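You operate a simulated robot arm through the tools that you are given. There is no shell and no other tool. Be economical: measure what you need, move in short steps, check, and stop when the job is done.

Carry out the task below with a simulated robot arm. There is one attempt and no reset: what you move stays moved.

## Task
Clamp the mounting block and tighten its bolt with the socket driver till the yellow marks line up.
Fine: driver back in its pot; open the vice at the end.

Only the result counts: the job must be done as asked and must still hold three seconds after the hand-in. Knocking over, shifting, dropping, spilling or breaking anything else fails it.

## Robot
A 6-joint arm with a two-finger parallel gripper, fixed in place. Base frame: the origin is at the foot of the arm, x ahead of it, y to its left, z up; the work surface is at about z = 90. Lengths are in cm, angles in degrees, forces in N, time in s.
With the tool pointing down near the work surface it reaches from about 24 to 64 cm from the base axis. Its first joint turns from -66.0 to 66.0 degrees. Payload 2.7 kg.
The TCP is the grasp point between the finger pads, 2.3 cm short of the fingertips. In the tool frame z runs along the fingers and y along their closing line. Largest opening 9.4 cm; finger width 3.8, thickness 1; the body of the gripper, 5.4 by 9.6 cm, starts 3.9 cm behind the TCP.
Orientation is told as [roll, pitch, yaw] about the base's x, y, z axes, in that order, counted from this pose: with the fingers straight down and closing along the base's y, the tool's x points along the base's -x, its y along +y and its z along -z.

## Interface
- The arm moves only by the tool move_arm. Its argument "targets" is a list of rows, each a list of 7 numbers: the turn, a rotation vector about the tool's x, y, z in degrees, then the shift along the tool's x, y, z in cm, then the opening, from 0 (shut) to 1 (fully open). In form: [[wx, wy, wz, dx, dy, dz, claw], ...]. A call has 1 to 10 rows; each row shifts and turns the commanded pose from where the row before left it, along the tool's axes as they then stand. Rows are played at 5 a second. More than 5 cm and 8.6 degrees between two rows, or a gripper value outside its range, and nothing of the call is played. Where a pose cannot be reached the arm comes as near as it can. A force on the tool above 90 N (or 10 N above the force at the start of the call, whichever is more), or a blocked arm, ends the call early, and 0.2 s more pass. The fingers move at their own pace (about 4.5 cm/s each) and stop on an object; they squeeze with about 23 N. The grip force told is the motor's: it shows also when the fingers shut on nothing. Time passes only in rows, and 0.2 s behind the last, so rows that do not move let the fingers close. It gives the time, the measured TCP pose, the force on the tool (base axes), the opening and the grip force at its end, in the units of the frame above (readings bear some noise), with the torque about the TCP (base axes, N m) and any sound that the robot's microphone picked up.
- Cameras (640 x 400 px; columns grow to the right, rows downward): "scene" is fixed at [6.72, -42.28, 140.99]; the picture's right is [0.86, -0.52, 0.00], its down [-0.26, -0.44, -0.86] and it looks along [0.44, 0.74, -0.51] (base axes); focal length 300 px, centre (320, 200). "wrist" rides on the gripper at [8.7, 1.6, -7.5] in the tool frame; the picture's right is [-0.18, 0.98, 0.00], its down [-0.58, -0.11, -0.81] and it looks along [-0.79, -0.15, 0.59] (tool axes); focal length 243 px, centre (320, 200). There is no depth. A picture from a camera that has moved, and an enlarged one, comes with that camera's place and axes in the base frame and with its lens.
- capture(camera): a new picture of that camera. The clock stands still meanwhile.
- close_up(camera, box): a new picture of the part [left, top, right, bottom] of that camera's present view, enlarged. The clock stands still meanwhile.
- job_done(): hands the job in; it is judged then, once.

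Go step by step. Nothing tells you positions but the pictures and the camera data: compare them with the known pose of the tool, close in by small moves and look again before you grip or let go. The budget is 120 turns and 84 pictures, counting those below and the enlarged ones. Unless the task says otherwise, let go and move clear before handing in, and close with one line.

The tools are called after "Emit:" as name(argument=value, ...) on one line, values as JSON. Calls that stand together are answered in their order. move_arm: Moves the arm, as the interface text tells. Its arguments: {"type":"object","properties":{"targets":{"type":"array","items":{"type":"array","items":{"type":"number"}}}},"required":["targets"]} The other tools are called the same way: capture (camera) takes a picture; close_up (camera, box) takes an enlarged picture of a part of a camera's view; job_done () hands the job in.

At the start:

```text
clock: 0.0
eef_pos: [35.81, 0.9, 127.91]
tcp_rot: [-0.1, 0.0, -0.1]
wrist_force: [-0.1, 0.0, -0.6]
ft_torque: [-0.01, -0.01, 0.01]
finger_gap: 9.38
gripper_force: 0.1
```

scene: 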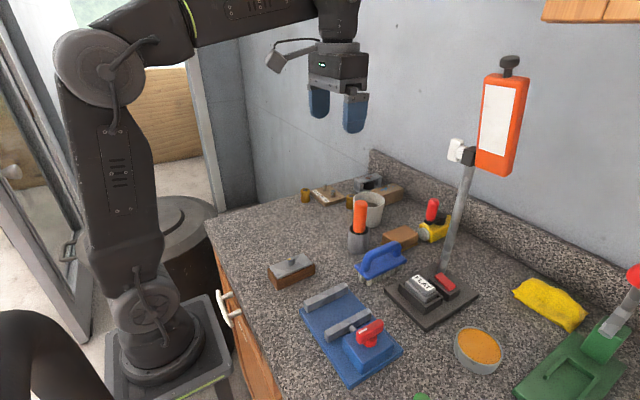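
wrist: 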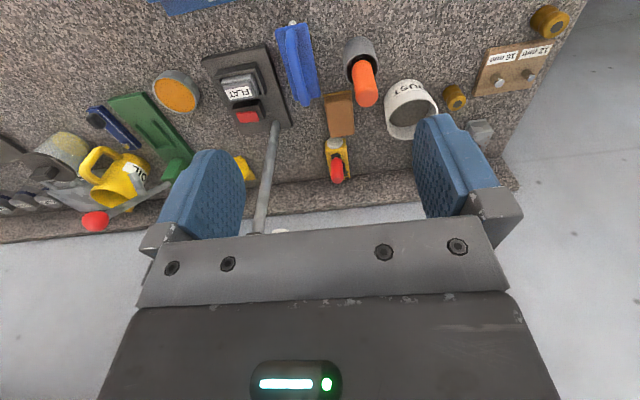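

I see a bench with a blue vice (red handle), a wood/metal block on the left, an orange driver in a grey pot, and other distractors. I'll look closer at these first.

Emit:
close_up(camera="scene", box=[250, 240, 410, 390])

Emit:
close_up(camera="scene", box=[290, 160, 450, 270])

Emit:
close_up(camera="scene", box=[380, 260, 640, 400])

```text
2.67 times, centred on (330, 315) of scene
camera zoom: at [6.72, -42.28, 140.99], right [0.86, -0.52, 0.0], down [-0.26, -0.44, -0.86], along [0.44, 0.74, -0.51], focal length 801 px, centre (293, -107)
```

zoom: 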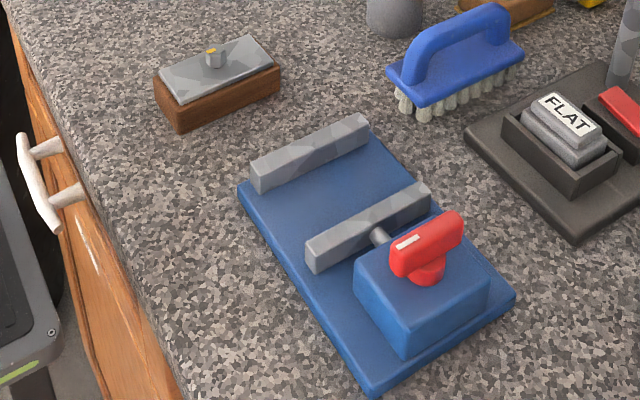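

```text
3.64 times, centred on (370, 215) of scene
camera zoom: at [6.72, -42.28, 140.99], right [0.86, -0.52, 0.0], down [-0.26, -0.44, -0.86], along [0.44, 0.74, -0.51], focal length 1092 px, centre (138, 146)
```

zoom: 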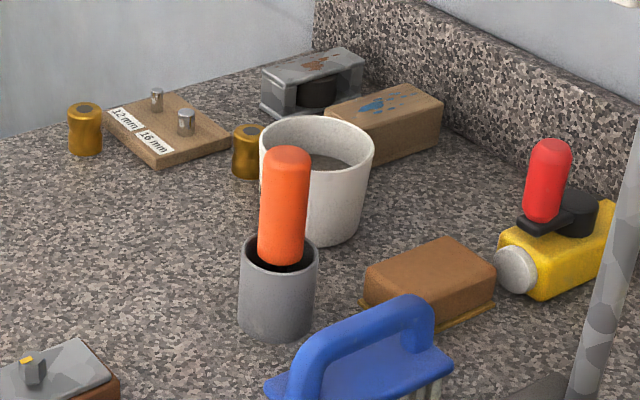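

```text
2.46 times, centred on (510, 330) of scene
camera zoom: at [6.72, -42.28, 140.99], right [0.86, -0.52, 0.0], down [-0.26, -0.44, -0.86], along [0.44, 0.74, -0.51], focal length 739 px, centre (-148, -120)
```

zoom: 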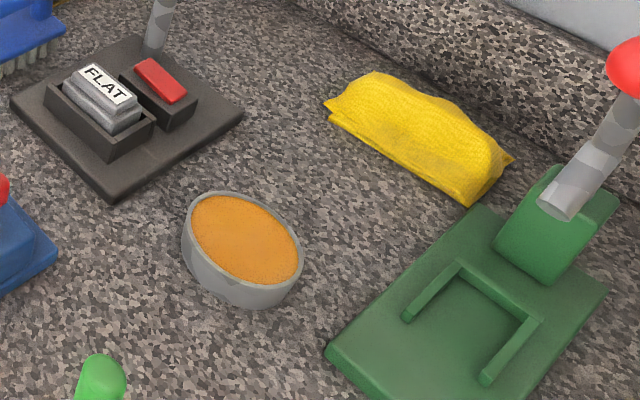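

The layout is roughly clear: block near (27.5, 6), pot near (46, 6), vice at x 24–35, y −22 to −6. I'll tilt the wrist camera down over block and vice to measure.

Emit:
move_arm(targets=[[0, 0, 0, 1.75, -1.75, 2, 1], [0, 0, 0, 1.75, -1.75, 2, 1], [0, 0, 0, 1.75, -1.75, 2, 1], [0, 0, 0, 1.75, -1.75, 2, 1], [0, 7.5, 0, 0, 0, 0, 1], [0, 7.5, 0, 0, 0, 0, 1], [0, 7.5, 0, 0, 0, 0, 1], [0, 7.5, 0, 0, 0, 0, 1], [0, 0, 0, 0, 0, 0, 1], [0, 0, 0, 0, 0, 0, 1]])

Emit:
capture(camera="wrist")

```text
clock: 2.2
eef_pos: [28.92, -6.14, 119.87]
tcp_rot: [-0.1, 30.0, -0.1]
wrist_force: [0.4, 0.0, -0.1]
ft_torque: [-0.02, -0.01, 0.03]
finger_gap: 9.41
gripper_force: 0.1
```

```text
78 pictures are left
camera wrist: at [25.07, -4.54, 130.7], right [0.16, 0.98, -0.09], down [0.91, -0.11, 0.41], along [0.39, -0.15, -0.91], focal length 243 px, centre (320, 200)
```

wrist: 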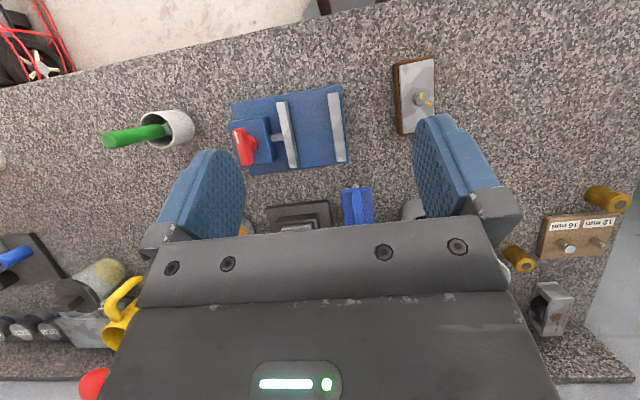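

Good overview: block, vice, with y to the right and x downward. I'll zoom in on each.

Emit:
close_up(camera="wrist", box=[380, 45, 450, 145])

Emit:
close_up(camera="wrist", box=[215, 75, 365, 185])

```text
4.00 times, centred on (415, 95) of wrist
camera zoom: at [25.07, -4.54, 130.7], right [0.16, 0.98, -0.09], down [0.91, -0.11, 0.41], along [0.39, -0.15, -0.91], focal length 970 px, centre (-60, 620)
```

zoom: 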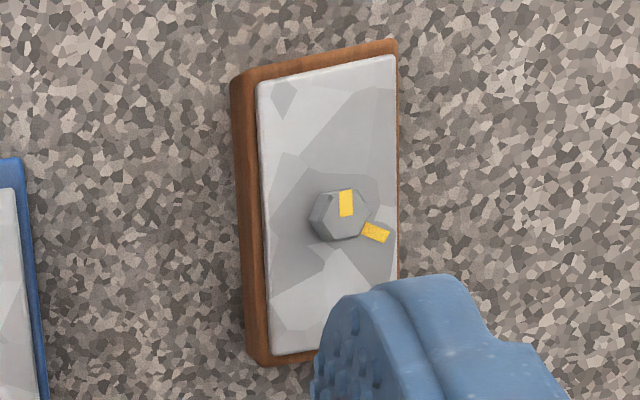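

```text
3.64 times, centred on (290, 130) of wrist
camera zoom: at [25.07, -4.54, 130.7], right [0.16, 0.98, -0.09], down [0.91, -0.11, 0.41], along [0.39, -0.15, -0.91], focal length 882 px, centre (429, 454)
```

zoom: 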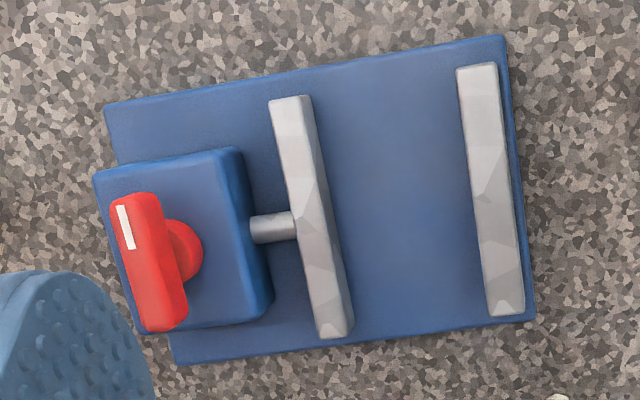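

Block centre is about (27.5, 5.0), ~5 × 9.8 cm; vice gap ~6 cm between y −13.2 and −7.0, centre x ≈ 29.9; marks need about 115° clockwise. I'll check the green-handled tool too, then straighten and go above the block.

Emit:
close_up(camera="wrist", box=[90, 90, 210, 165])

Emit:
move_arm(targets=[[0, -7.5, 0, 0, 0, 0, 1], [0, -7.5, 0, 0, 0, 0, 1], [0, -7.5, 0, 0, 0, 0, 1], [0, -7.5, 0, 0, 0, 0, 1], [0, 0, 0, 0.35, 2.8, 3.5, 1], [0, 0, 0, 0.35, 2.8, 3.5, 1], [0, 0, 0, 0.35, 2.8, 3.5, 1], [0, 0, 0, 0.35, 2.75, 3.5, 1], [0, 0, 0, 0, 0, 0, 1]])

Emit:
capture(camera="wrist")

Emit:
close_up(camera="scene", box=[240, 190, 400, 300])

```text
5.33 times, centred on (150, 128) of wrist
camera zoom: at [25.07, -4.54, 130.7], right [0.16, 0.98, -0.09], down [0.91, -0.11, 0.41], along [0.39, -0.15, -0.91], focal length 1294 px, centre (1227, 587)
```

zoom: 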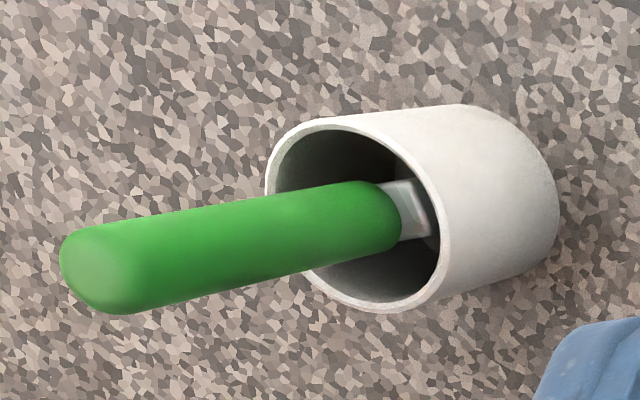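

```text
clock: 4.2
eef_pos: [27.46, 4.98, 105.9]
tcp_rot: [-0.1, 0.0, -0.1]
wrist_force: [0.1, 0.3, -0.5]
ft_torque: [0.03, 0.01, -0.01]
finger_gap: 9.41
gripper_force: 0.1
```

```text
74 pictures are left
camera wrist: at [18.76, 6.59, 113.28], right [0.19, 0.98, 0.0], down [0.58, -0.11, 0.81], along [0.79, -0.15, -0.59], focal length 243 px, centre (320, 200)
```

wrist: 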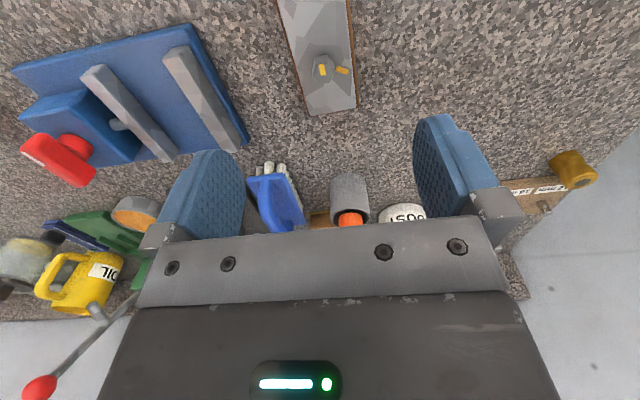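

```text
3.64 times, centred on (320, 245) of scene
camera zoom: at [6.72, -42.28, 140.99], right [0.86, -0.52, 0.0], down [-0.26, -0.44, -0.86], along [0.44, 0.74, -0.51], focal length 1092 px, centre (320, 36)
```

zoom: 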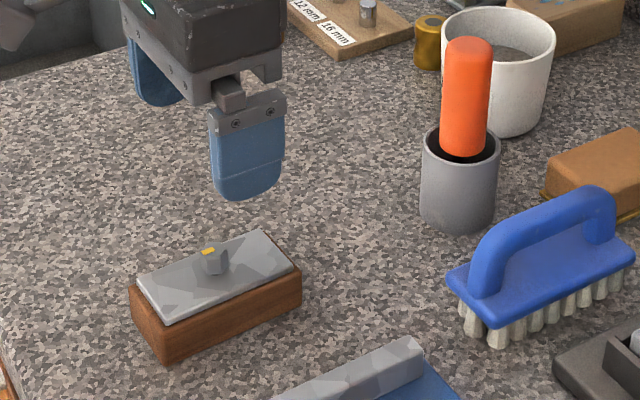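

The green tool is a flat screwdriver, so the orange one is the socket driver. Bolt and block centre agree with the TCP; I'll lower with fingers straddling the block to a shallow grip height (fingertips ~0.7 cm under the wood's top) so the fingers stay above the vice jaws later.

Emit:
move_arm(targets=[[0, 0, 0, 0, 0.1, 3.5, 1], [0, 0, 0, 0, 0, 3.5, 1], [0, 0, 0, 0, 0, 3.0, 0.9], [0, 0, 0, 0, 0, 1.2, 0.8], [0, 0, 0, 0, 0, 0, 0.7], [0, 0, 0, 0, 0, 0, 0.7]])

Emit:
capture(camera="wrist")

Emit:
close_up(camera="scene", box=[240, 230, 350, 305])

```text
clock: 5.6
eef_pos: [27.56, 5.12, 94.71]
tcp_rot: [-0.1, 0.1, -0.1]
wrist_force: [-0.1, 0.7, 0.3]
ft_torque: [0.02, -0.01, 0.0]
finger_gap: 6.6
gripper_force: 0.1
```

```text
72 pictures are left
camera wrist: at [18.85, 6.68, 102.18], right [0.19, 0.98, 0.0], down [0.58, -0.11, 0.81], along [0.79, -0.15, -0.59], focal length 243 px, centre (320, 200)
```

wrist: 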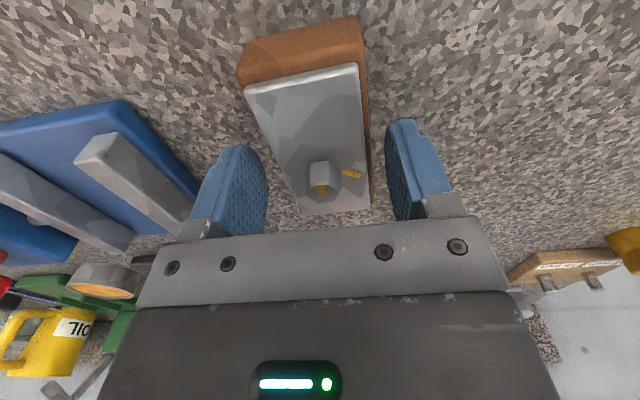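

```text
5.33 times, centred on (295, 268) of scene
camera zoom: at [6.72, -42.28, 140.99], right [0.86, -0.52, 0.0], down [-0.26, -0.44, -0.86], along [0.44, 0.74, -0.51], focal length 1601 px, centre (453, -160)
```

zoom: 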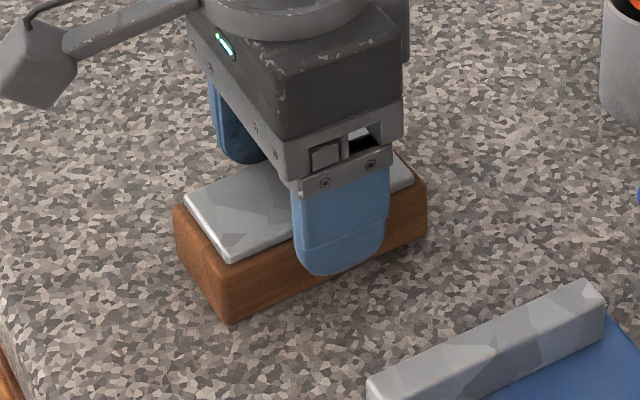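

Fingers straddle the block centrally; tips are at about the wood's top edge. Lower ~0.6 cm and close.

Emit:
move_arm(targets=[[0, 0, 0, 0, 0, 0.6, 0.7], [0, 0, 0, 0, 0, 0, 0.4], [0, 0, 0, 0, 0, 0, 0.4], [0, 0, 0, 0, 0, 0, 0.4], [0, 0, 0, 0, 0, 0, 0.4]])

Emit:
close_up(camera="scene", box=[240, 230, 350, 305])

```text
clock: 6.8
eef_pos: [27.61, 5.12, 94.31]
tcp_rot: [-0.1, -0.2, 0.0]
wrist_force: [0.1, -0.2, 3.3]
ft_torque: [0.02, -0.28, 0.0]
finger_gap: 4.99
gripper_force: 23.4
```

```text
5.33 times, centred on (295, 268) of scene
camera zoom: at [6.72, -42.28, 140.99], right [0.86, -0.52, 0.0], down [-0.26, -0.44, -0.86], along [0.44, 0.74, -0.51], focal length 1601 px, centre (453, -160)
```

zoom: 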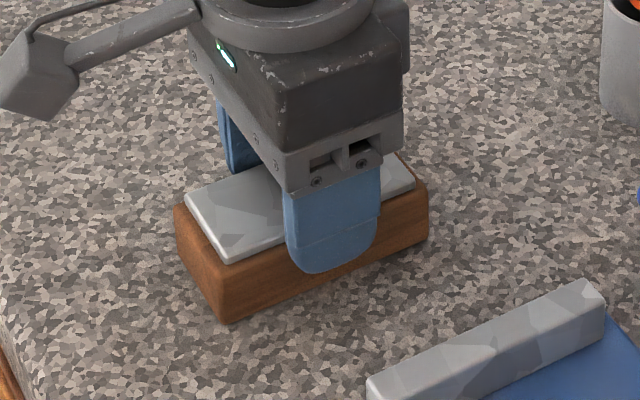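

Gripped at 5.0 cm width. Lift gently and check.

Emit:
move_arm(targets=[[0, 0, 0, 0, 0, -1, 0.4], [0, 0, 0, 0, 0, -2, 0.4], [0, 0, 0, 0, 0, -3, 0.4], [0, 0, 0, 0, 0, 0, 0.4]])

Emit:
capture(camera="scene")

```text
clock: 7.8
eef_pos: [27.33, 5.12, 100.04]
tcp_rot: [-0.1, 0.0, -0.1]
wrist_force: [0.7, 0.1, -2.3]
ft_torque: [0.03, 0.04, 0.02]
finger_gap: 4.94
gripper_force: 23.3
```

```text
69 pictures are left
```

scene: 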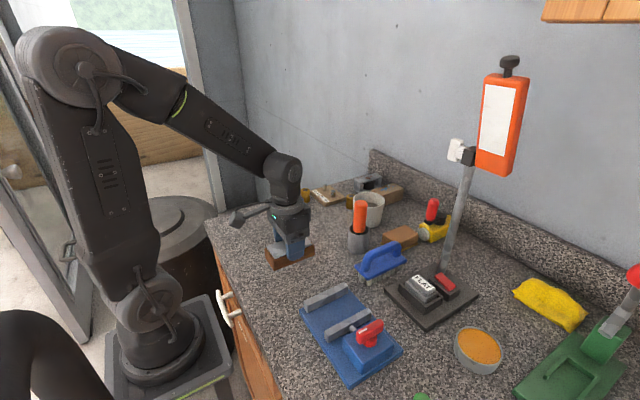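

Block is held. Carry it over the vice at the same height (bottom clears the jaws by ~2 cm).

Emit:
move_arm(targets=[[0, 0, 0, -0.6, -3.8, -0.5, 0.4], [0, 0, 0, -0.6, -3.8, 0, 0.4], [0, 0, 0, -0.6, -3.8, 0, 0.4], [0, 0, 0, -0.7, -3.8, 0, 0.4], [0, 0, 0, 0, 0, 0, 0.4]])

Emit:
capture(camera="wrist")

Emit:
close_up(camera="scene", box=[280, 230, 430, 390])

```text
clock: 9.0
eef_pos: [29.97, -10.19, 100.65]
tcp_rot: [-0.1, 0.1, -0.1]
wrist_force: [0.3, 0.3, -2.0]
ft_torque: [0.02, 0.01, -0.02]
finger_gap: 4.98
gripper_force: 22.9
```

```text
68 pictures are left
camera wrist: at [21.26, -8.62, 108.03], right [0.18, 0.98, 0.0], down [0.58, -0.11, 0.81], along [0.79, -0.15, -0.59], focal length 243 px, centre (320, 200)
```

wrist: 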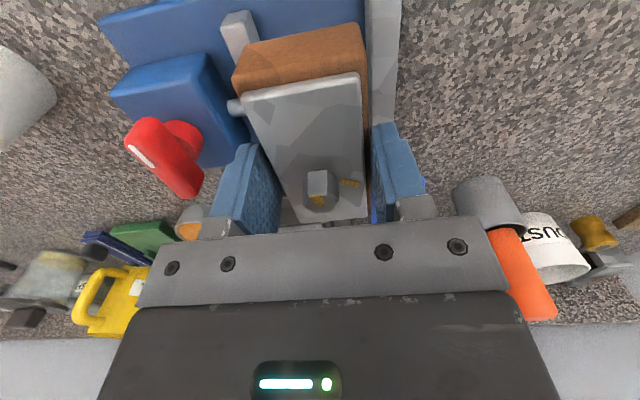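

```text
2.50 times, centred on (355, 310) of scene
camera zoom: at [6.72, -42.28, 140.99], right [0.86, -0.52, 0.0], down [-0.26, -0.44, -0.86], along [0.44, 0.74, -0.51], focal length 751 px, centre (232, -75)
```

zoom: 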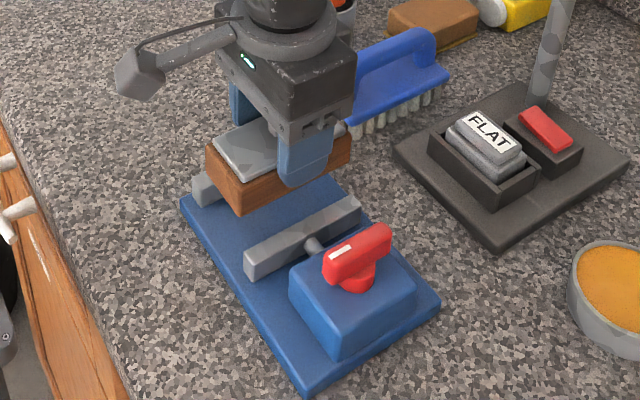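

Alignment: jaws' inner faces around y = −12.8 and −7.15, so centre −10.0. Shift +0.2 in y and lower to just above the jaws to check.

Emit:
move_arm(targets=[[0, 0, 0, 0, 0.2, 1.0, 0.4], [0, 0, 0, 0, 0, 1.2, 0.4], [0, 0, 0, 0, 0, 0, 0.4]])

Emit:
capture(camera="wrist")

Emit:
close_up(camera="scene", box=[290, 240, 400, 340])

```text
clock: 9.8
eef_pos: [29.94, -9.87, 98.43]
tcp_rot: [-0.1, 0.0, -0.1]
wrist_force: [0.0, 0.8, -2.7]
ft_torque: [0.02, 0.03, 0.01]
finger_gap: 4.97
gripper_force: 23.5
```

```text
66 pictures are left
camera wrist: at [21.26, -8.31, 105.82], right [0.19, 0.98, 0.0], down [0.58, -0.11, 0.81], along [0.79, -0.15, -0.59], focal length 243 px, centre (320, 200)
```

wrist: 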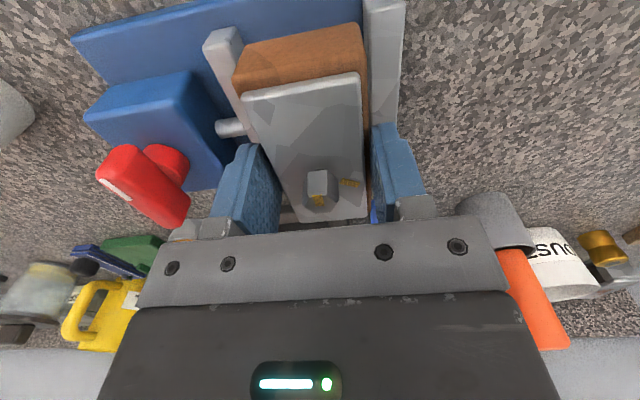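

```text
4.00 times, centred on (345, 290) of scene
camera zoom: at [6.72, -42.28, 140.99], right [0.86, -0.52, 0.0], down [-0.26, -0.44, -0.86], along [0.44, 0.74, -0.51], focal length 1201 px, centre (220, -160)
```

zoom: 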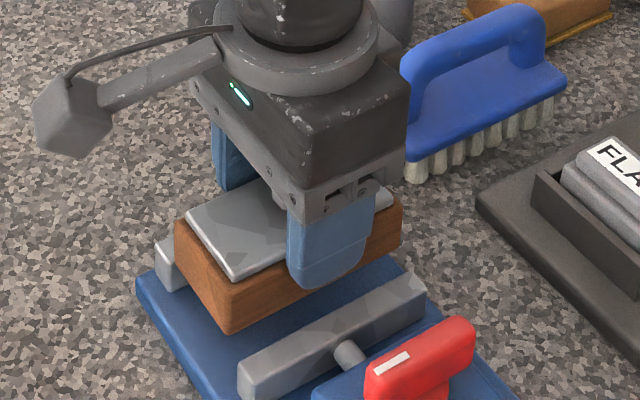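

The block is centred in the gap within ~0.2 cm. Lower it in small steps, watching the force.

Emit:
move_arm(targets=[[0, 0, 0, 0, 0, 0.6, 0.4], [0, 0, 0, 0, 0, 0.5, 0.4], [0, 0, 0, 0, 0, 0.4, 0.4], [0, 0, 0, 0, 0, 0.4, 0.4], [0, 0, 0, 0, 0, 0, 0.4]])

Emit:
close_up(camera="scene", box=[290, 250, 400, 350])

Emit:
capture(camera="wrist")

```text
clock: 11.0
eef_pos: [29.92, -9.89, 96.54]
tcp_rot: [-0.1, 0.0, -0.1]
wrist_force: [-0.9, -0.2, -2.6]
ft_torque: [0.03, -0.01, -0.01]
finger_gap: 5.0
gripper_force: 23.4
```

```text
4.00 times, centred on (345, 300) of scene
camera zoom: at [6.72, -42.28, 140.99], right [0.86, -0.52, 0.0], down [-0.26, -0.44, -0.86], along [0.44, 0.74, -0.51], focal length 1201 px, centre (220, -200)
```

zoom: 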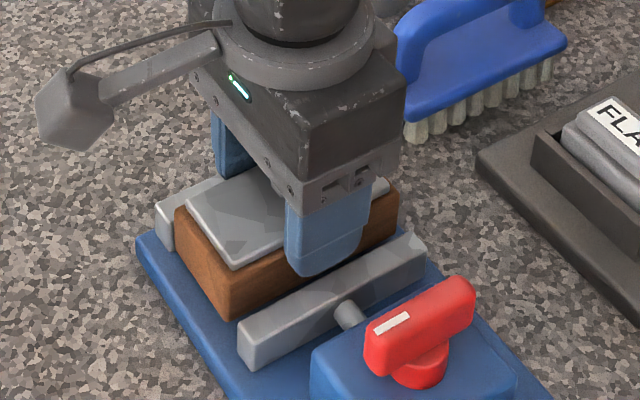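

```text
63 pictures are left
camera wrist: at [21.24, -8.29, 103.93], right [0.19, 0.98, 0.0], down [0.58, -0.11, 0.81], along [0.79, -0.15, -0.59], focal length 243 px, centre (320, 200)
```

wrist: 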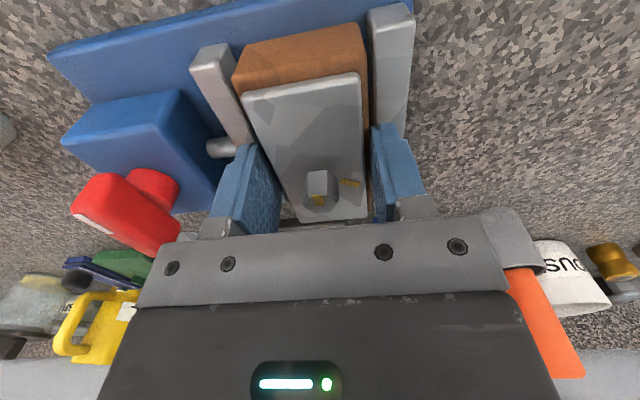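

The block is entering between the jaws. Continue down gently until contact.

Emit:
move_arm(targets=[[0, 0, 0, 0, 0, 0.3, 0.4], [0, 0, 0, 0, 0, 0.2, 0.4], [0, 0, 0, 0, 0, 0.2, 0.4], [0, 0, 0, 0, 0, 0, 0.4]])

Emit:
close_up(camera="scene", box=[290, 250, 400, 350])

```text
clock: 12.0
eef_pos: [29.92, -9.91, 95.99]
tcp_rot: [-0.2, -0.1, 0.0]
wrist_force: [-13.1, 2.1, 43.1]
ft_torque: [1.37, 0.64, 0.25]
finger_gap: 4.99
gripper_force: 23.6
```

```text
4.00 times, centred on (345, 300) of scene
camera zoom: at [6.64, -42.26, 141.0], right [0.86, -0.52, 0.0], down [-0.26, -0.44, -0.86], along [0.45, 0.74, -0.51], focal length 1201 px, centre (220, -200)
```

zoom: 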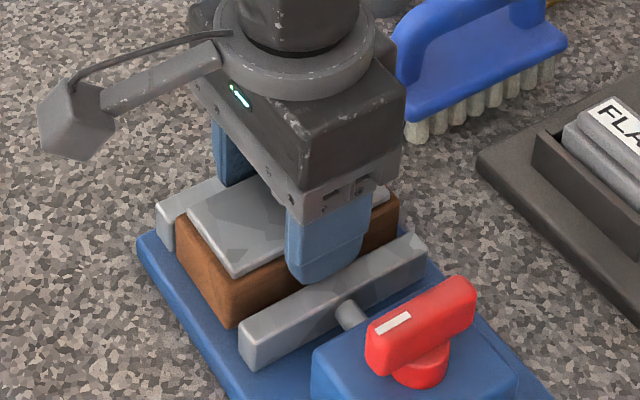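

The +y fingertip touched the fixed jaw's top. Back up ~0.35 cm to clear and release the block into the slot.

Emit:
move_arm(targets=[[0, 0, 0, 0, 0, -0.35, 0.4], [0, 0, 0, 0, 0, 0, 0.4], [0, 0, 0, 0, 0, 0, 0.72], [0, 0, 0, 0, 0, 0, 0.72], [0, 0, 0, 0, 0, 0, 0.72], [0, 0, 0, 0, 0, 0, 0.72]])

Emit:
close_up(camera="scene", box=[290, 250, 400, 350])

Emit:
capture(camera="wrist")

```text
clock: 13.4
eef_pos: [29.93, -9.96, 96.17]
tcp_rot: [-0.1, -0.1, 0.0]
wrist_force: [-0.3, -0.4, 0.0]
ft_torque: [0.02, 0.03, 0.0]
finger_gap: 6.75
gripper_force: 0.2
```

```text
4.00 times, centred on (345, 300) of scene
camera zoom: at [6.72, -42.28, 140.99], right [0.86, -0.52, 0.0], down [-0.26, -0.44, -0.86], along [0.44, 0.74, -0.51], focal length 1201 px, centre (220, -200)
```

zoom: 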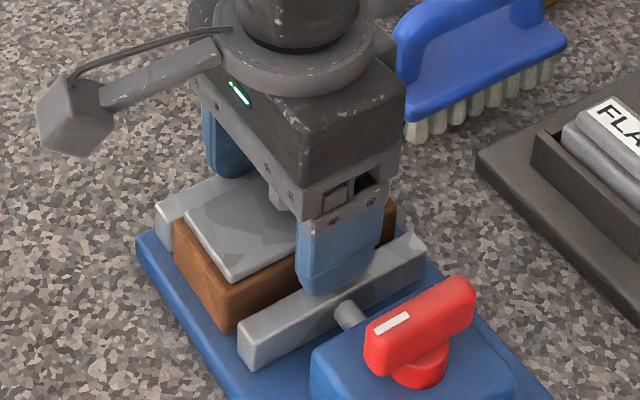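

```text
60 pictures are left
camera wrist: at [21.24, -8.3, 103.59], right [0.19, 0.98, 0.0], down [0.58, -0.11, 0.81], along [0.79, -0.15, -0.59], focal length 243 px, centre (320, 200)
```

wrist: 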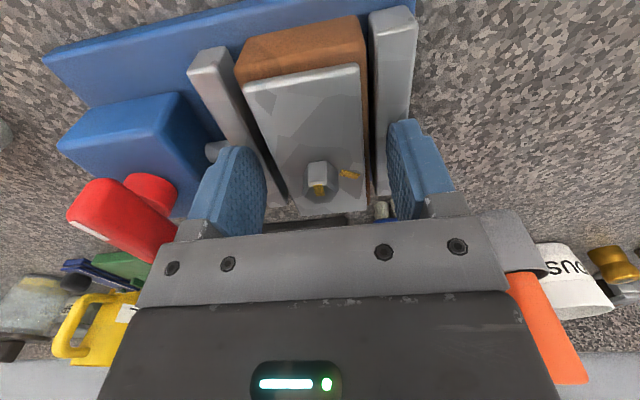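

The block sits in the slot. Now rise and move over the red handle for a look.

Emit:
move_arm(targets=[[0, 0, 0, 0, 0, -3, 0.72], [0, 0, 0, 0, 0, -4, 0.72], [0, 0, 0, 0, -3.4, -1, 0.72], [0, 0, 0, 0, -3.4, 0, 0.72], [0, 0, 0, 0, -3.4, 0, 0.72], [0, 0, 0, 0, 0, 0, 0.72]])

Emit:
capture(camera="wrist")

Emit:
close_up(camera="scene", box=[290, 260, 420, 390])

```text
clock: 14.8
eef_pos: [29.88, -20.25, 104.21]
tcp_rot: [0.0, 0.1, -0.1]
wrist_force: [0.0, 0.0, 0.2]
ft_torque: [0.0, 0.03, 0.02]
finger_gap: 6.77
gripper_force: 0.0
```

```text
59 pictures are left
camera wrist: at [21.19, -18.6, 111.64], right [0.18, 0.98, 0.0], down [0.58, -0.11, 0.81], along [0.79, -0.15, -0.59], focal length 243 px, centre (320, 200)
```

wrist: 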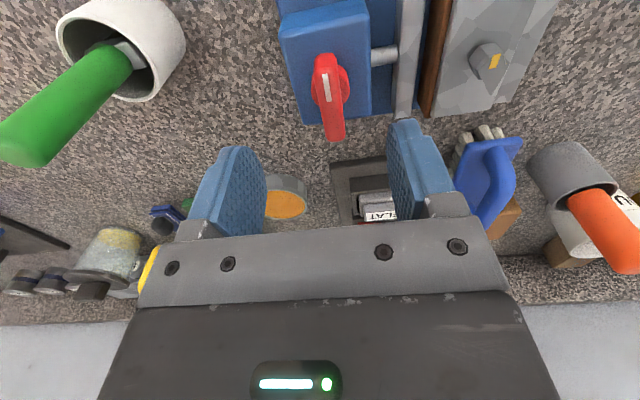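

```text
3.08 times, centred on (355, 325) of scene
camera zoom: at [6.72, -42.28, 140.99], right [0.86, -0.52, 0.0], down [-0.26, -0.44, -0.86], along [0.44, 0.74, -0.51], focal length 924 px, centre (212, -185)
```

zoom: 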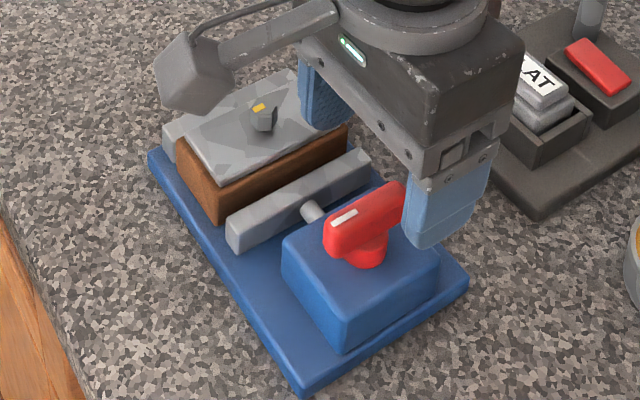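

Handle bar centre is about (29.8, −19.4), top z ≈ 98.2, lying along x. Descend around it and look before gripping.

Emit:
move_arm(targets=[[0, 0, 0, 0.05, 0.85, 0, 0.5], [0, 0, 0, 0, 0, 2, 0.45], [0, 0, 0, 0, 0, 2, 0.45], [0, 0, 0, 0, 0, 1.0, 0.45], [0, 0, 0, 0, 0, 0, 0.45]])

Emit:
capture(camera="wrist")

Emit:
close_up(camera="scene", box=[290, 260, 420, 390])

```text
clock: 16.0
eef_pos: [29.72, -19.27, 99.15]
tcp_rot: [-0.1, 0.0, -0.1]
wrist_force: [-0.9, 0.1, -0.9]
ft_torque: [0.01, -0.03, 0.01]
finger_gap: 4.21
gripper_force: 0.0
```

```text
57 pictures are left
camera wrist: at [21.14, -17.68, 106.63], right [0.19, 0.98, 0.0], down [0.58, -0.11, 0.81], along [0.79, -0.15, -0.59], focal length 243 px, centre (320, 200)
```

wrist: 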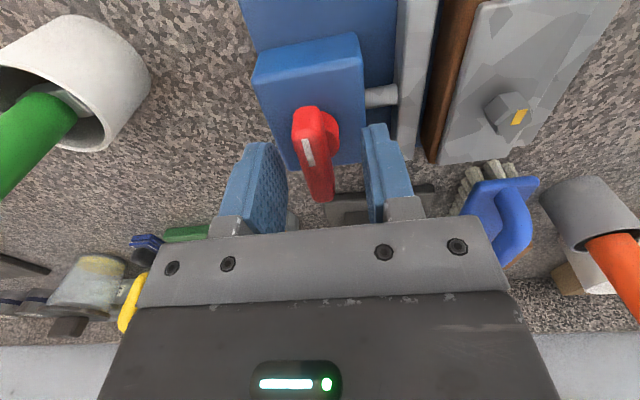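

```text
3.08 times, centred on (355, 325) of scene
camera zoom: at [6.72, -42.28, 140.99], right [0.86, -0.52, 0.0], down [-0.26, -0.44, -0.86], along [0.44, 0.74, -0.51], focal length 924 px, centre (212, -185)
```

zoom: 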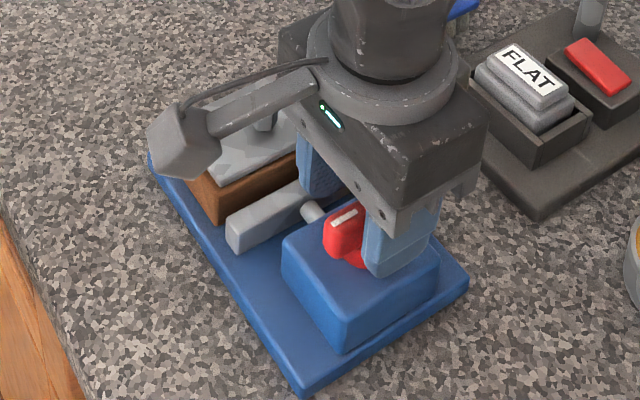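

Bar lies centrally between the fingers. Close on it.

Emit:
move_arm(targets=[[0, 0, 0, 0, -0.2, 0, 0.4], [0, 0, 0, 0, 0, 0.2, 0], [0, 0, 0, 0, 0, 0, 0], [0, 0, 0, 0, 0, 0, 0], [0, 0, 0, 0, 0, 0, 0]])

Emit:
close_up(camera="wrist", box=[220, 0, 540, 200])

```text
clock: 17.2
eef_pos: [29.74, -19.57, 99.0]
tcp_rot: [-0.1, 0.0, -0.1]
wrist_force: [-2.5, -9.0, 1.7]
ft_torque: [0.16, 0.37, 0.0]
finger_gap: 1.39
gripper_force: 44.9
```

```text
2.00 times, centred on (380, 100) of wrist
camera zoom: at [21.15, -17.92, 106.44], right [0.19, 0.98, 0.0], down [0.58, -0.11, 0.81], along [0.79, -0.15, -0.59], focal length 485 px, centre (200, 400)
```

zoom: 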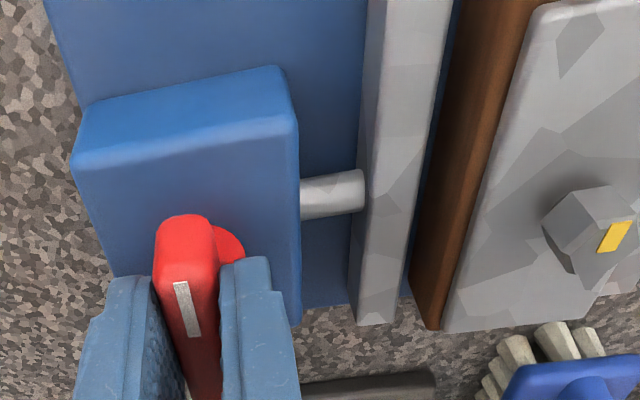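

Gripped (1.4 cm bar). Turn clockwise seen from above (+z tool) about 30° and see what the jaw does.

Emit:
move_arm(targets=[[0, 0, 0, 0, -0.1, 0, 0], [0, 0, 7.5, 0, 0, 0, 0], [0, 0, 7.5, 0, 0, 0, 0], [0, 0, 7.5, 0, 0, 0, 0], [0, 0, 7.5, 0, 0, 0, 0], [0, 0, 0, 0, 0, 0, 0]])

Emit:
capture(camera="wrist")

```text
clock: 18.6
eef_pos: [29.88, -19.4, 99.03]
tcp_rot: [-0.1, -0.1, -30.2]
wrist_force: [-6.4, 17.4, 8.0]
ft_torque: [-0.13, -0.57, 0.02]
finger_gap: 1.38
gripper_force: 44.8
```

```text
54 pictures are left
camera wrist: at [23.17, -13.73, 106.45], right [0.65, 0.76, 0.0], down [0.45, -0.39, 0.81], along [0.61, -0.53, -0.59], focal length 243 px, centre (320, 200)
```

wrist: 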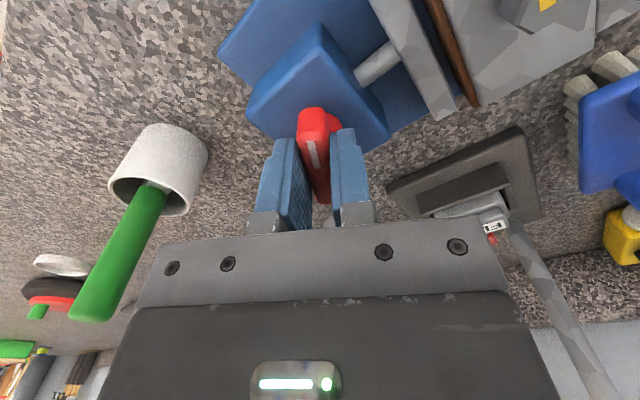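

Handle follows with little torque. Correct the small sideways bias and keep turning another 60°.

Emit:
move_arm(targets=[[0, 0, 7.5, 0.08, 0.13, 0, 0], [0, 0, 7.5, 0, 0, 0, 0], [0, 0, 7.5, 0, 0, 0, 0], [0, 0, 7.5, 0, 0, 0, 0], [0, 0, 7.5, 0, 0, 0, 0], [0, 0, 7.5, 0, 0, 0, 0], [0, 0, 7.5, 0, 0, 0, 0], [0, 0, 7.5, 0, 0, 0, 0], [0, 0, 0, 0, 0, 0, 0]])

Emit:
capture(camera="scene")

```text
clock: 20.6
eef_pos: [29.91, -19.27, 99.03]
tcp_rot: [0.1, -0.1, -90.2]
wrist_force: [20.9, 9.6, -12.9]
ft_torque: [-0.12, 0.13, 0.03]
finger_gap: 1.42
gripper_force: 44.8
```

```text
53 pictures are left
```

scene: 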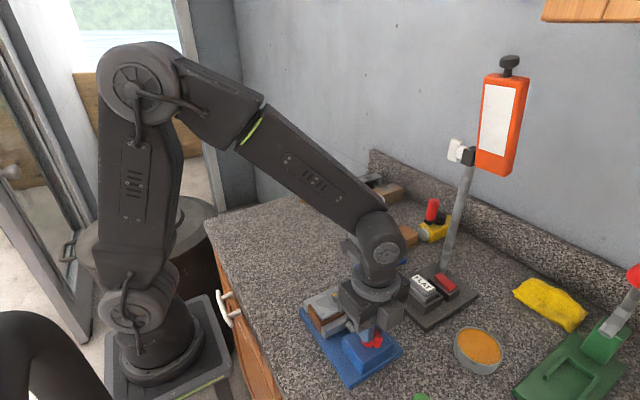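

Emit:
close_up(camera="scene", box=[290, 270, 420, 390])

```text
3.33 times, centred on (355, 330) of scene
camera zoom: at [6.79, -42.26, 140.99], right [0.86, -0.52, 0.0], down [-0.26, -0.44, -0.86], along [0.44, 0.74, -0.51], focal length 1001 px, centre (203, -233)
```

zoom: 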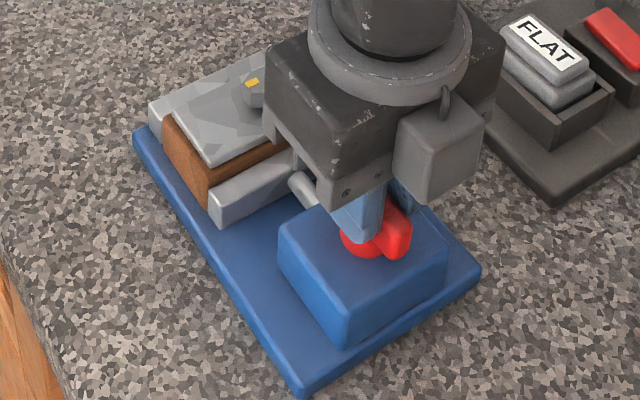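

The jaw has moved up to the block. Relieve side load slightly and keep turning, watching for resistance.

Emit:
move_arm(targets=[[0, 0, 0, 0.05, 0.15, 0, 0], [0, 0, 5, 0, 0, 0, 0], [0, 0, 5, 0, 0, 0, 0], [0, 0, 5, 0, 0, 0, 0], [0, 0, 0, 0, 0, 0, 0]])

Emit:
close_up(camera="scene", box=[290, 270, 420, 390])

```text
clock: 21.8
eef_pos: [29.97, -19.28, 98.99]
tcp_rot: [-0.1, -0.1, -105.1]
wrist_force: [11.1, 5.6, -4.1]
ft_torque: [-1.18, 0.41, 0.03]
finger_gap: 1.38
gripper_force: 45.1
```

```text
3.33 times, centred on (355, 330) of scene
camera zoom: at [6.76, -42.26, 140.99], right [0.86, -0.52, 0.0], down [-0.26, -0.44, -0.86], along [0.44, 0.74, -0.51], focal length 1001 px, centre (203, -233)
```

zoom: 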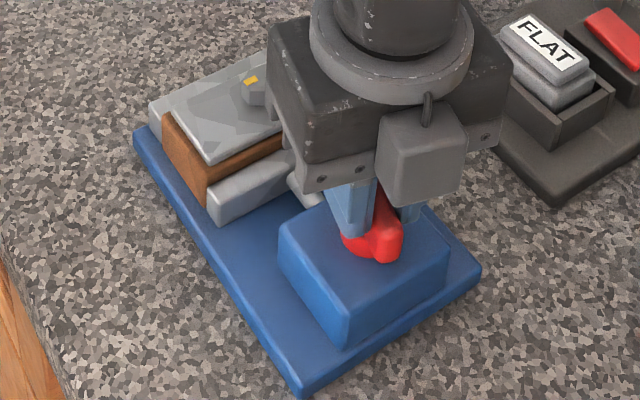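

Handle still turns easily; continue until it resists.

Emit:
move_arm(targets=[[0, 0, 7.5, 0, 0.05, 0, 0], [0, 0, 7.5, 0, 0, 0, 0], [0, 0, 7.5, 0, 0, 0, 0], [0, 0, 7.5, 0, 0, 0, 0], [0, 0, 0, 0, 0, 0, 0]])

Emit:
close_up(camera="scene", box=[290, 270, 420, 390])

```text
clock: 23.0
eef_pos: [30.12, -19.41, 99.05]
tcp_rot: [0.0, -0.1, -134.9]
wrist_force: [9.2, -4.4, -5.8]
ft_torque: [-0.72, 0.44, 1.93]
finger_gap: 1.59
gripper_force: 45.0
```

```text
3.33 times, centred on (355, 330) of scene
camera zoom: at [6.75, -42.29, 140.98], right [0.86, -0.52, 0.0], down [-0.26, -0.44, -0.86], along [0.44, 0.74, -0.51], focal length 1001 px, centre (203, -233)
```

zoom: 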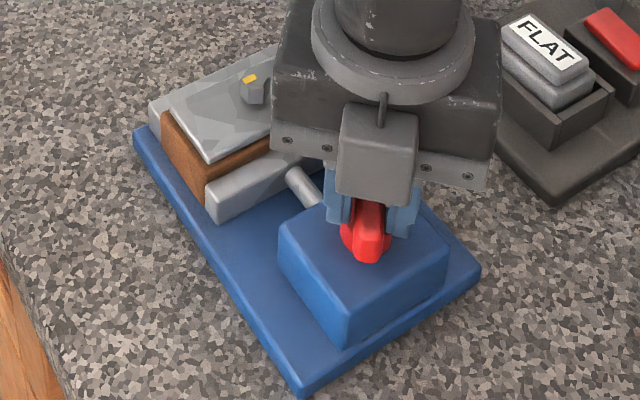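

Strong resistance now (1.9 Nm, bar starting to slip in the pads): the vice is tight. Release, rise, unwind the wrist and inspect.

Emit:
move_arm(targets=[[0, 0, 0, 0, 0, 0, 0.45], [0, 0, 0, 0, 0, 0, 0.45], [0, 0, 0, 0, 0, 0, 0.45], [0, 0, 0, 0, 0, -3, 0.45], [0, 0, 0, 0, 0, -4, 0.45], [0, 0, 0, 0, 0, -4, 0.45], [0, 0, 0, 0, 0, 0, 0.45]])

Emit:
move_arm(targets=[[0, 0, -8, 0, 0, 0, 0.45], [0, 0, -8, 0, 0, 0, 0.45], [0, 0, -8, 0, 0, 0, 0.45], [0, 0, -8, 0, 0, 0, 0.45], [0, 0, -8, 0, 0, 0, 0.45], [0, 0, -8, 0, 0, 0, 0.45], [0, 0, -8, 0, 0, 0, 0.45], [0, 0, -8, 0, 0, 0, 0.45], [0, 0, -8, 0, 0, 0, 0.45], [0, 0, 0, 0, 0, 0, 0.45]])

Emit:
move_arm(targets=[[0, 0, -8, 0, 0, 0, 0.45], [0, 0, -8, 0, 0, 0, 0.45], [0, 0, -8, 0, 0, 0, 0.45], [0, 0, -8, 0, 0, 0, 0.45], [0, 0, -8, 0, 0, 0, 0.45], [0, 0, -8, 0, 0, 0, 0.45], [0, 0, -8, 0, 0, 0, 0.45], [0, 0, -7, 0, 0, 0, 0.45], [0, 0, 0, 0, 0, 0, 0.45]])

Emit:
capture(camera="wrist")

Emit:
close_up(camera="scene", box=[290, 250, 420, 390])

```text
clock: 24.6
eef_pos: [29.96, -19.23, 110.14]
tcp_rot: [0.0, -0.1, -135.1]
wrist_force: [-0.5, -0.4, -0.6]
ft_torque: [0.02, -0.01, 0.0]
finger_gap: 4.24
gripper_force: 0.0
```

```text
clock: 26.8
eef_pos: [29.97, -19.29, 110.09]
tcp_rot: [0.0, -0.2, -62.8]
wrist_force: [0.0, 0.3, 0.7]
ft_torque: [0.01, 0.04, 0.0]
finger_gap: 4.25
gripper_force: 0.1
```

```text
clock: 28.8
eef_pos: [30.03, -19.25, 110.05]
tcp_rot: [-0.2, 0.0, 0.0]
wrist_force: [0.4, 0.4, 0.5]
ft_torque: [-0.05, -0.03, 0.0]
finger_gap: 4.25
gripper_force: 0.2
```

```text
49 pictures are left
camera wrist: at [21.41, -17.77, 117.45], right [0.18, 0.98, 0.0], down [0.58, -0.11, 0.81], along [0.79, -0.15, -0.59], focal length 243 px, centre (320, 200)
```

wrist: 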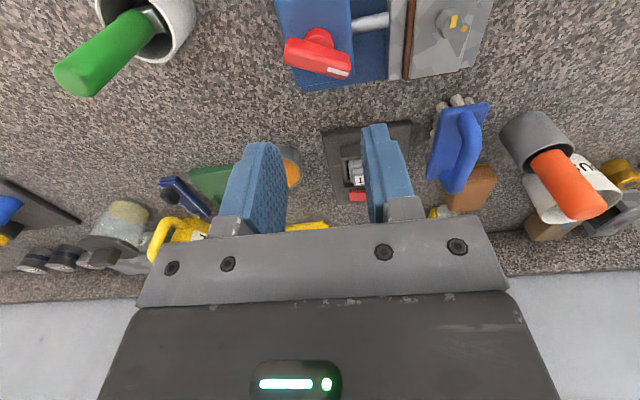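

```text
2.86 times, centred on (355, 320) of scene
camera zoom: at [6.72, -42.28, 140.99], right [0.86, -0.52, 0.0], down [-0.26, -0.44, -0.86], along [0.44, 0.74, -0.51], focal length 858 px, centre (220, -143)
```

zoom: 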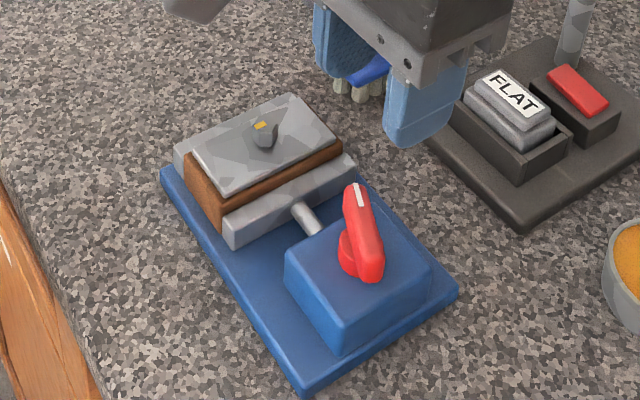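

Vice is clamped with no visible gap. Next: the orange driver. Travel at safe height, via x=30, then approach the pot for a look.

Emit:
move_arm(targets=[[0, 0, 0, 0, 4, -2, 0.6], [0, 0, 0, 0, 4, -2, 0.6], [0, 0, 0, 0, 4, 0, 0.6], [0, 0, 0, 0, 4, 0, 0.6], [0, 0, 0, 0, 4, 0, 0.6], [0, 0, 0, 0, 4.2, 0, 0.6], [0, 0, 0, -3, 0, 0, 0.6], [0, 0, 0, -3, 0, 0, 0.6], [0, 0, 0, 0, 0, 0, 0.6]])

Emit:
capture(camera="wrist")

Emit:
close_up(camera="scene", box=[300, 150, 430, 270])

```text
clock: 30.8
eef_pos: [35.99, 4.73, 114.06]
tcp_rot: [-0.1, 0.0, -0.2]
wrist_force: [-0.2, 0.4, 0.3]
ft_torque: [-0.01, 0.01, -0.01]
finger_gap: 5.62
gripper_force: 0.1
```

```text
47 pictures are left
camera wrist: at [27.37, 6.43, 121.41], right [0.18, 0.98, 0.0], down [0.58, -0.11, 0.81], along [0.79, -0.15, -0.59], focal length 243 px, centre (320, 200)
```

wrist: 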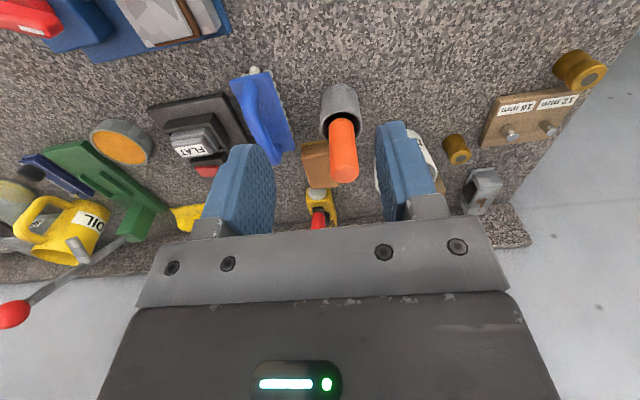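

```text
3.33 times, centred on (365, 210) of scene
camera zoom: at [6.72, -42.28, 140.99], right [0.86, -0.52, 0.0], down [-0.26, -0.44, -0.86], along [0.44, 0.74, -0.51], focal length 1001 px, centre (170, 167)
```

zoom: 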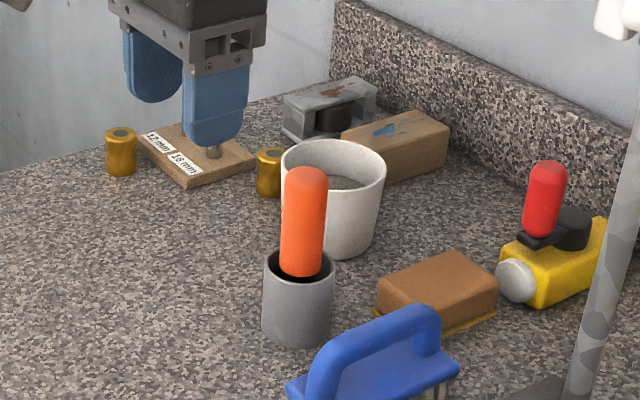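

Driver axis is about (46, 5.4), vertical, handle top z ≈ 104. Move above it and look.

Emit:
move_arm(targets=[[0, 0, 0, -3.3, 0.2, 1, 0.6], [0, 0, 0, -3.3, 0.2, 1, 0.6], [0, 0, 0, -3.4, 0.2, 1.5, 0.6], [0, 0, 0, 0, 0, 0, 0.6]])

Emit:
capture(camera="wrist")

Emit:
close_up(camera="scene", box=[300, 140, 430, 270])

```text
clock: 31.8
eef_pos: [46.09, 5.53, 110.43]
tcp_rot: [-0.1, 0.1, 0.0]
wrist_force: [0.4, 0.1, 0.6]
ft_torque: [0.04, 0.0, 0.02]
finger_gap: 5.63
gripper_force: 0.1
```

```text
45 pictures are left
camera wrist: at [37.46, 7.0, 117.95], right [0.19, 0.98, 0.0], down [0.58, -0.11, 0.81], along [0.79, -0.15, -0.59], focal length 243 px, centre (320, 200)
```

wrist: 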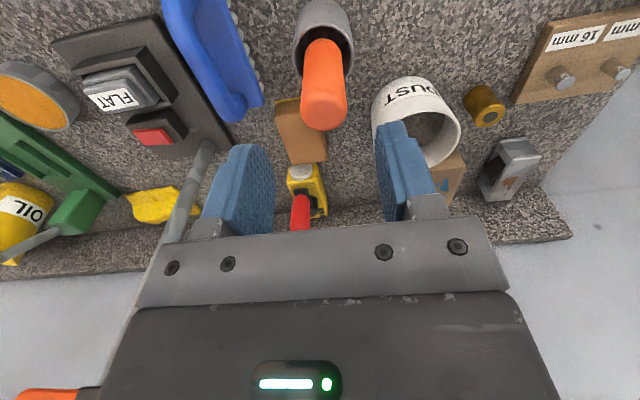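

```text
3.08 times, centred on (365, 205) of scene
camera zoom: at [6.72, -42.28, 140.99], right [0.86, -0.52, 0.0], down [-0.26, -0.44, -0.86], along [0.44, 0.74, -0.51], focal length 924 px, centre (182, 185)
```

zoom: 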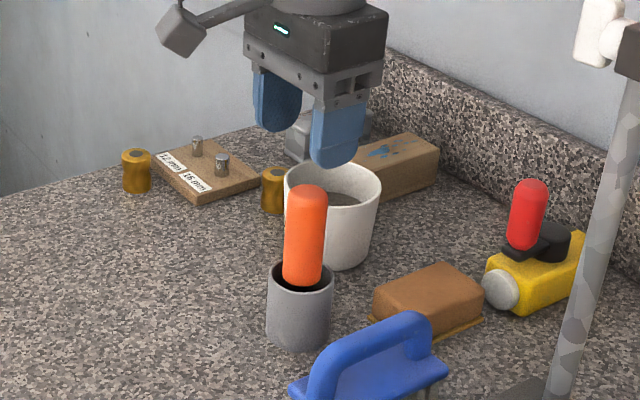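

Driver axis ≈ (46.5, 5.45), handle top ≈ 103.7. Descend with fingers straddling to TCP z ≈ 101.

Emit:
move_arm(targets=[[0, 0, 0, -0.45, -0.05, 1.5, 0.65], [0, 0, 0, 0, 0, 2.5, 0.65], [0, 0, 0, 0, 0, 2.5, 0.65], [0, 0, 0, 0, 0, 2.5, 0.65], [0, 0, 0, 0, 0, 0, 0.65]])

Emit:
capture(camera="wrist")

Emit:
close_up(camera="scene", box=[310, 170, 410, 260])

```text
clock: 33.0
eef_pos: [46.52, 5.34, 101.42]
tcp_rot: [-0.1, -0.1, -0.2]
wrist_force: [0.4, 0.4, -0.7]
ft_torque: [0.03, 0.03, 0.01]
finger_gap: 6.13
gripper_force: 0.1
```

```text
43 pictures are left
camera wrist: at [37.85, 6.95, 108.9], right [0.19, 0.98, 0.0], down [0.58, -0.11, 0.81], along [0.79, -0.15, -0.59], focal length 243 px, centre (320, 200)
```

wrist: 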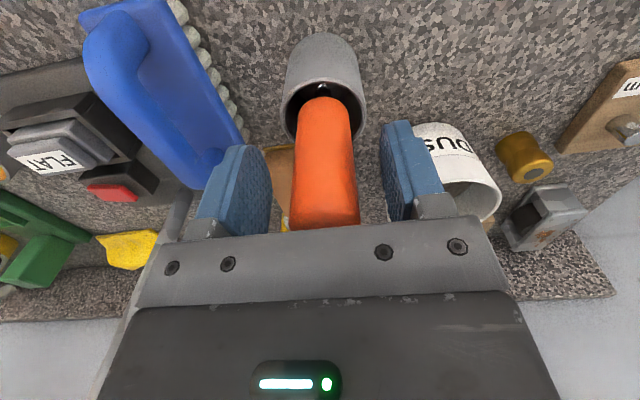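

```text
4.44 times, centred on (360, 215) of scene
camera zoom: at [6.72, -42.28, 140.99], right [0.86, -0.52, 0.0], down [-0.26, -0.44, -0.86], along [0.44, 0.74, -0.51], focal length 1334 px, centre (142, 133)
```

zoom: 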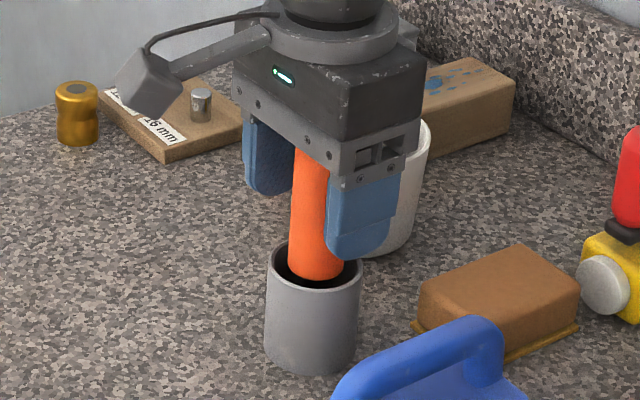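

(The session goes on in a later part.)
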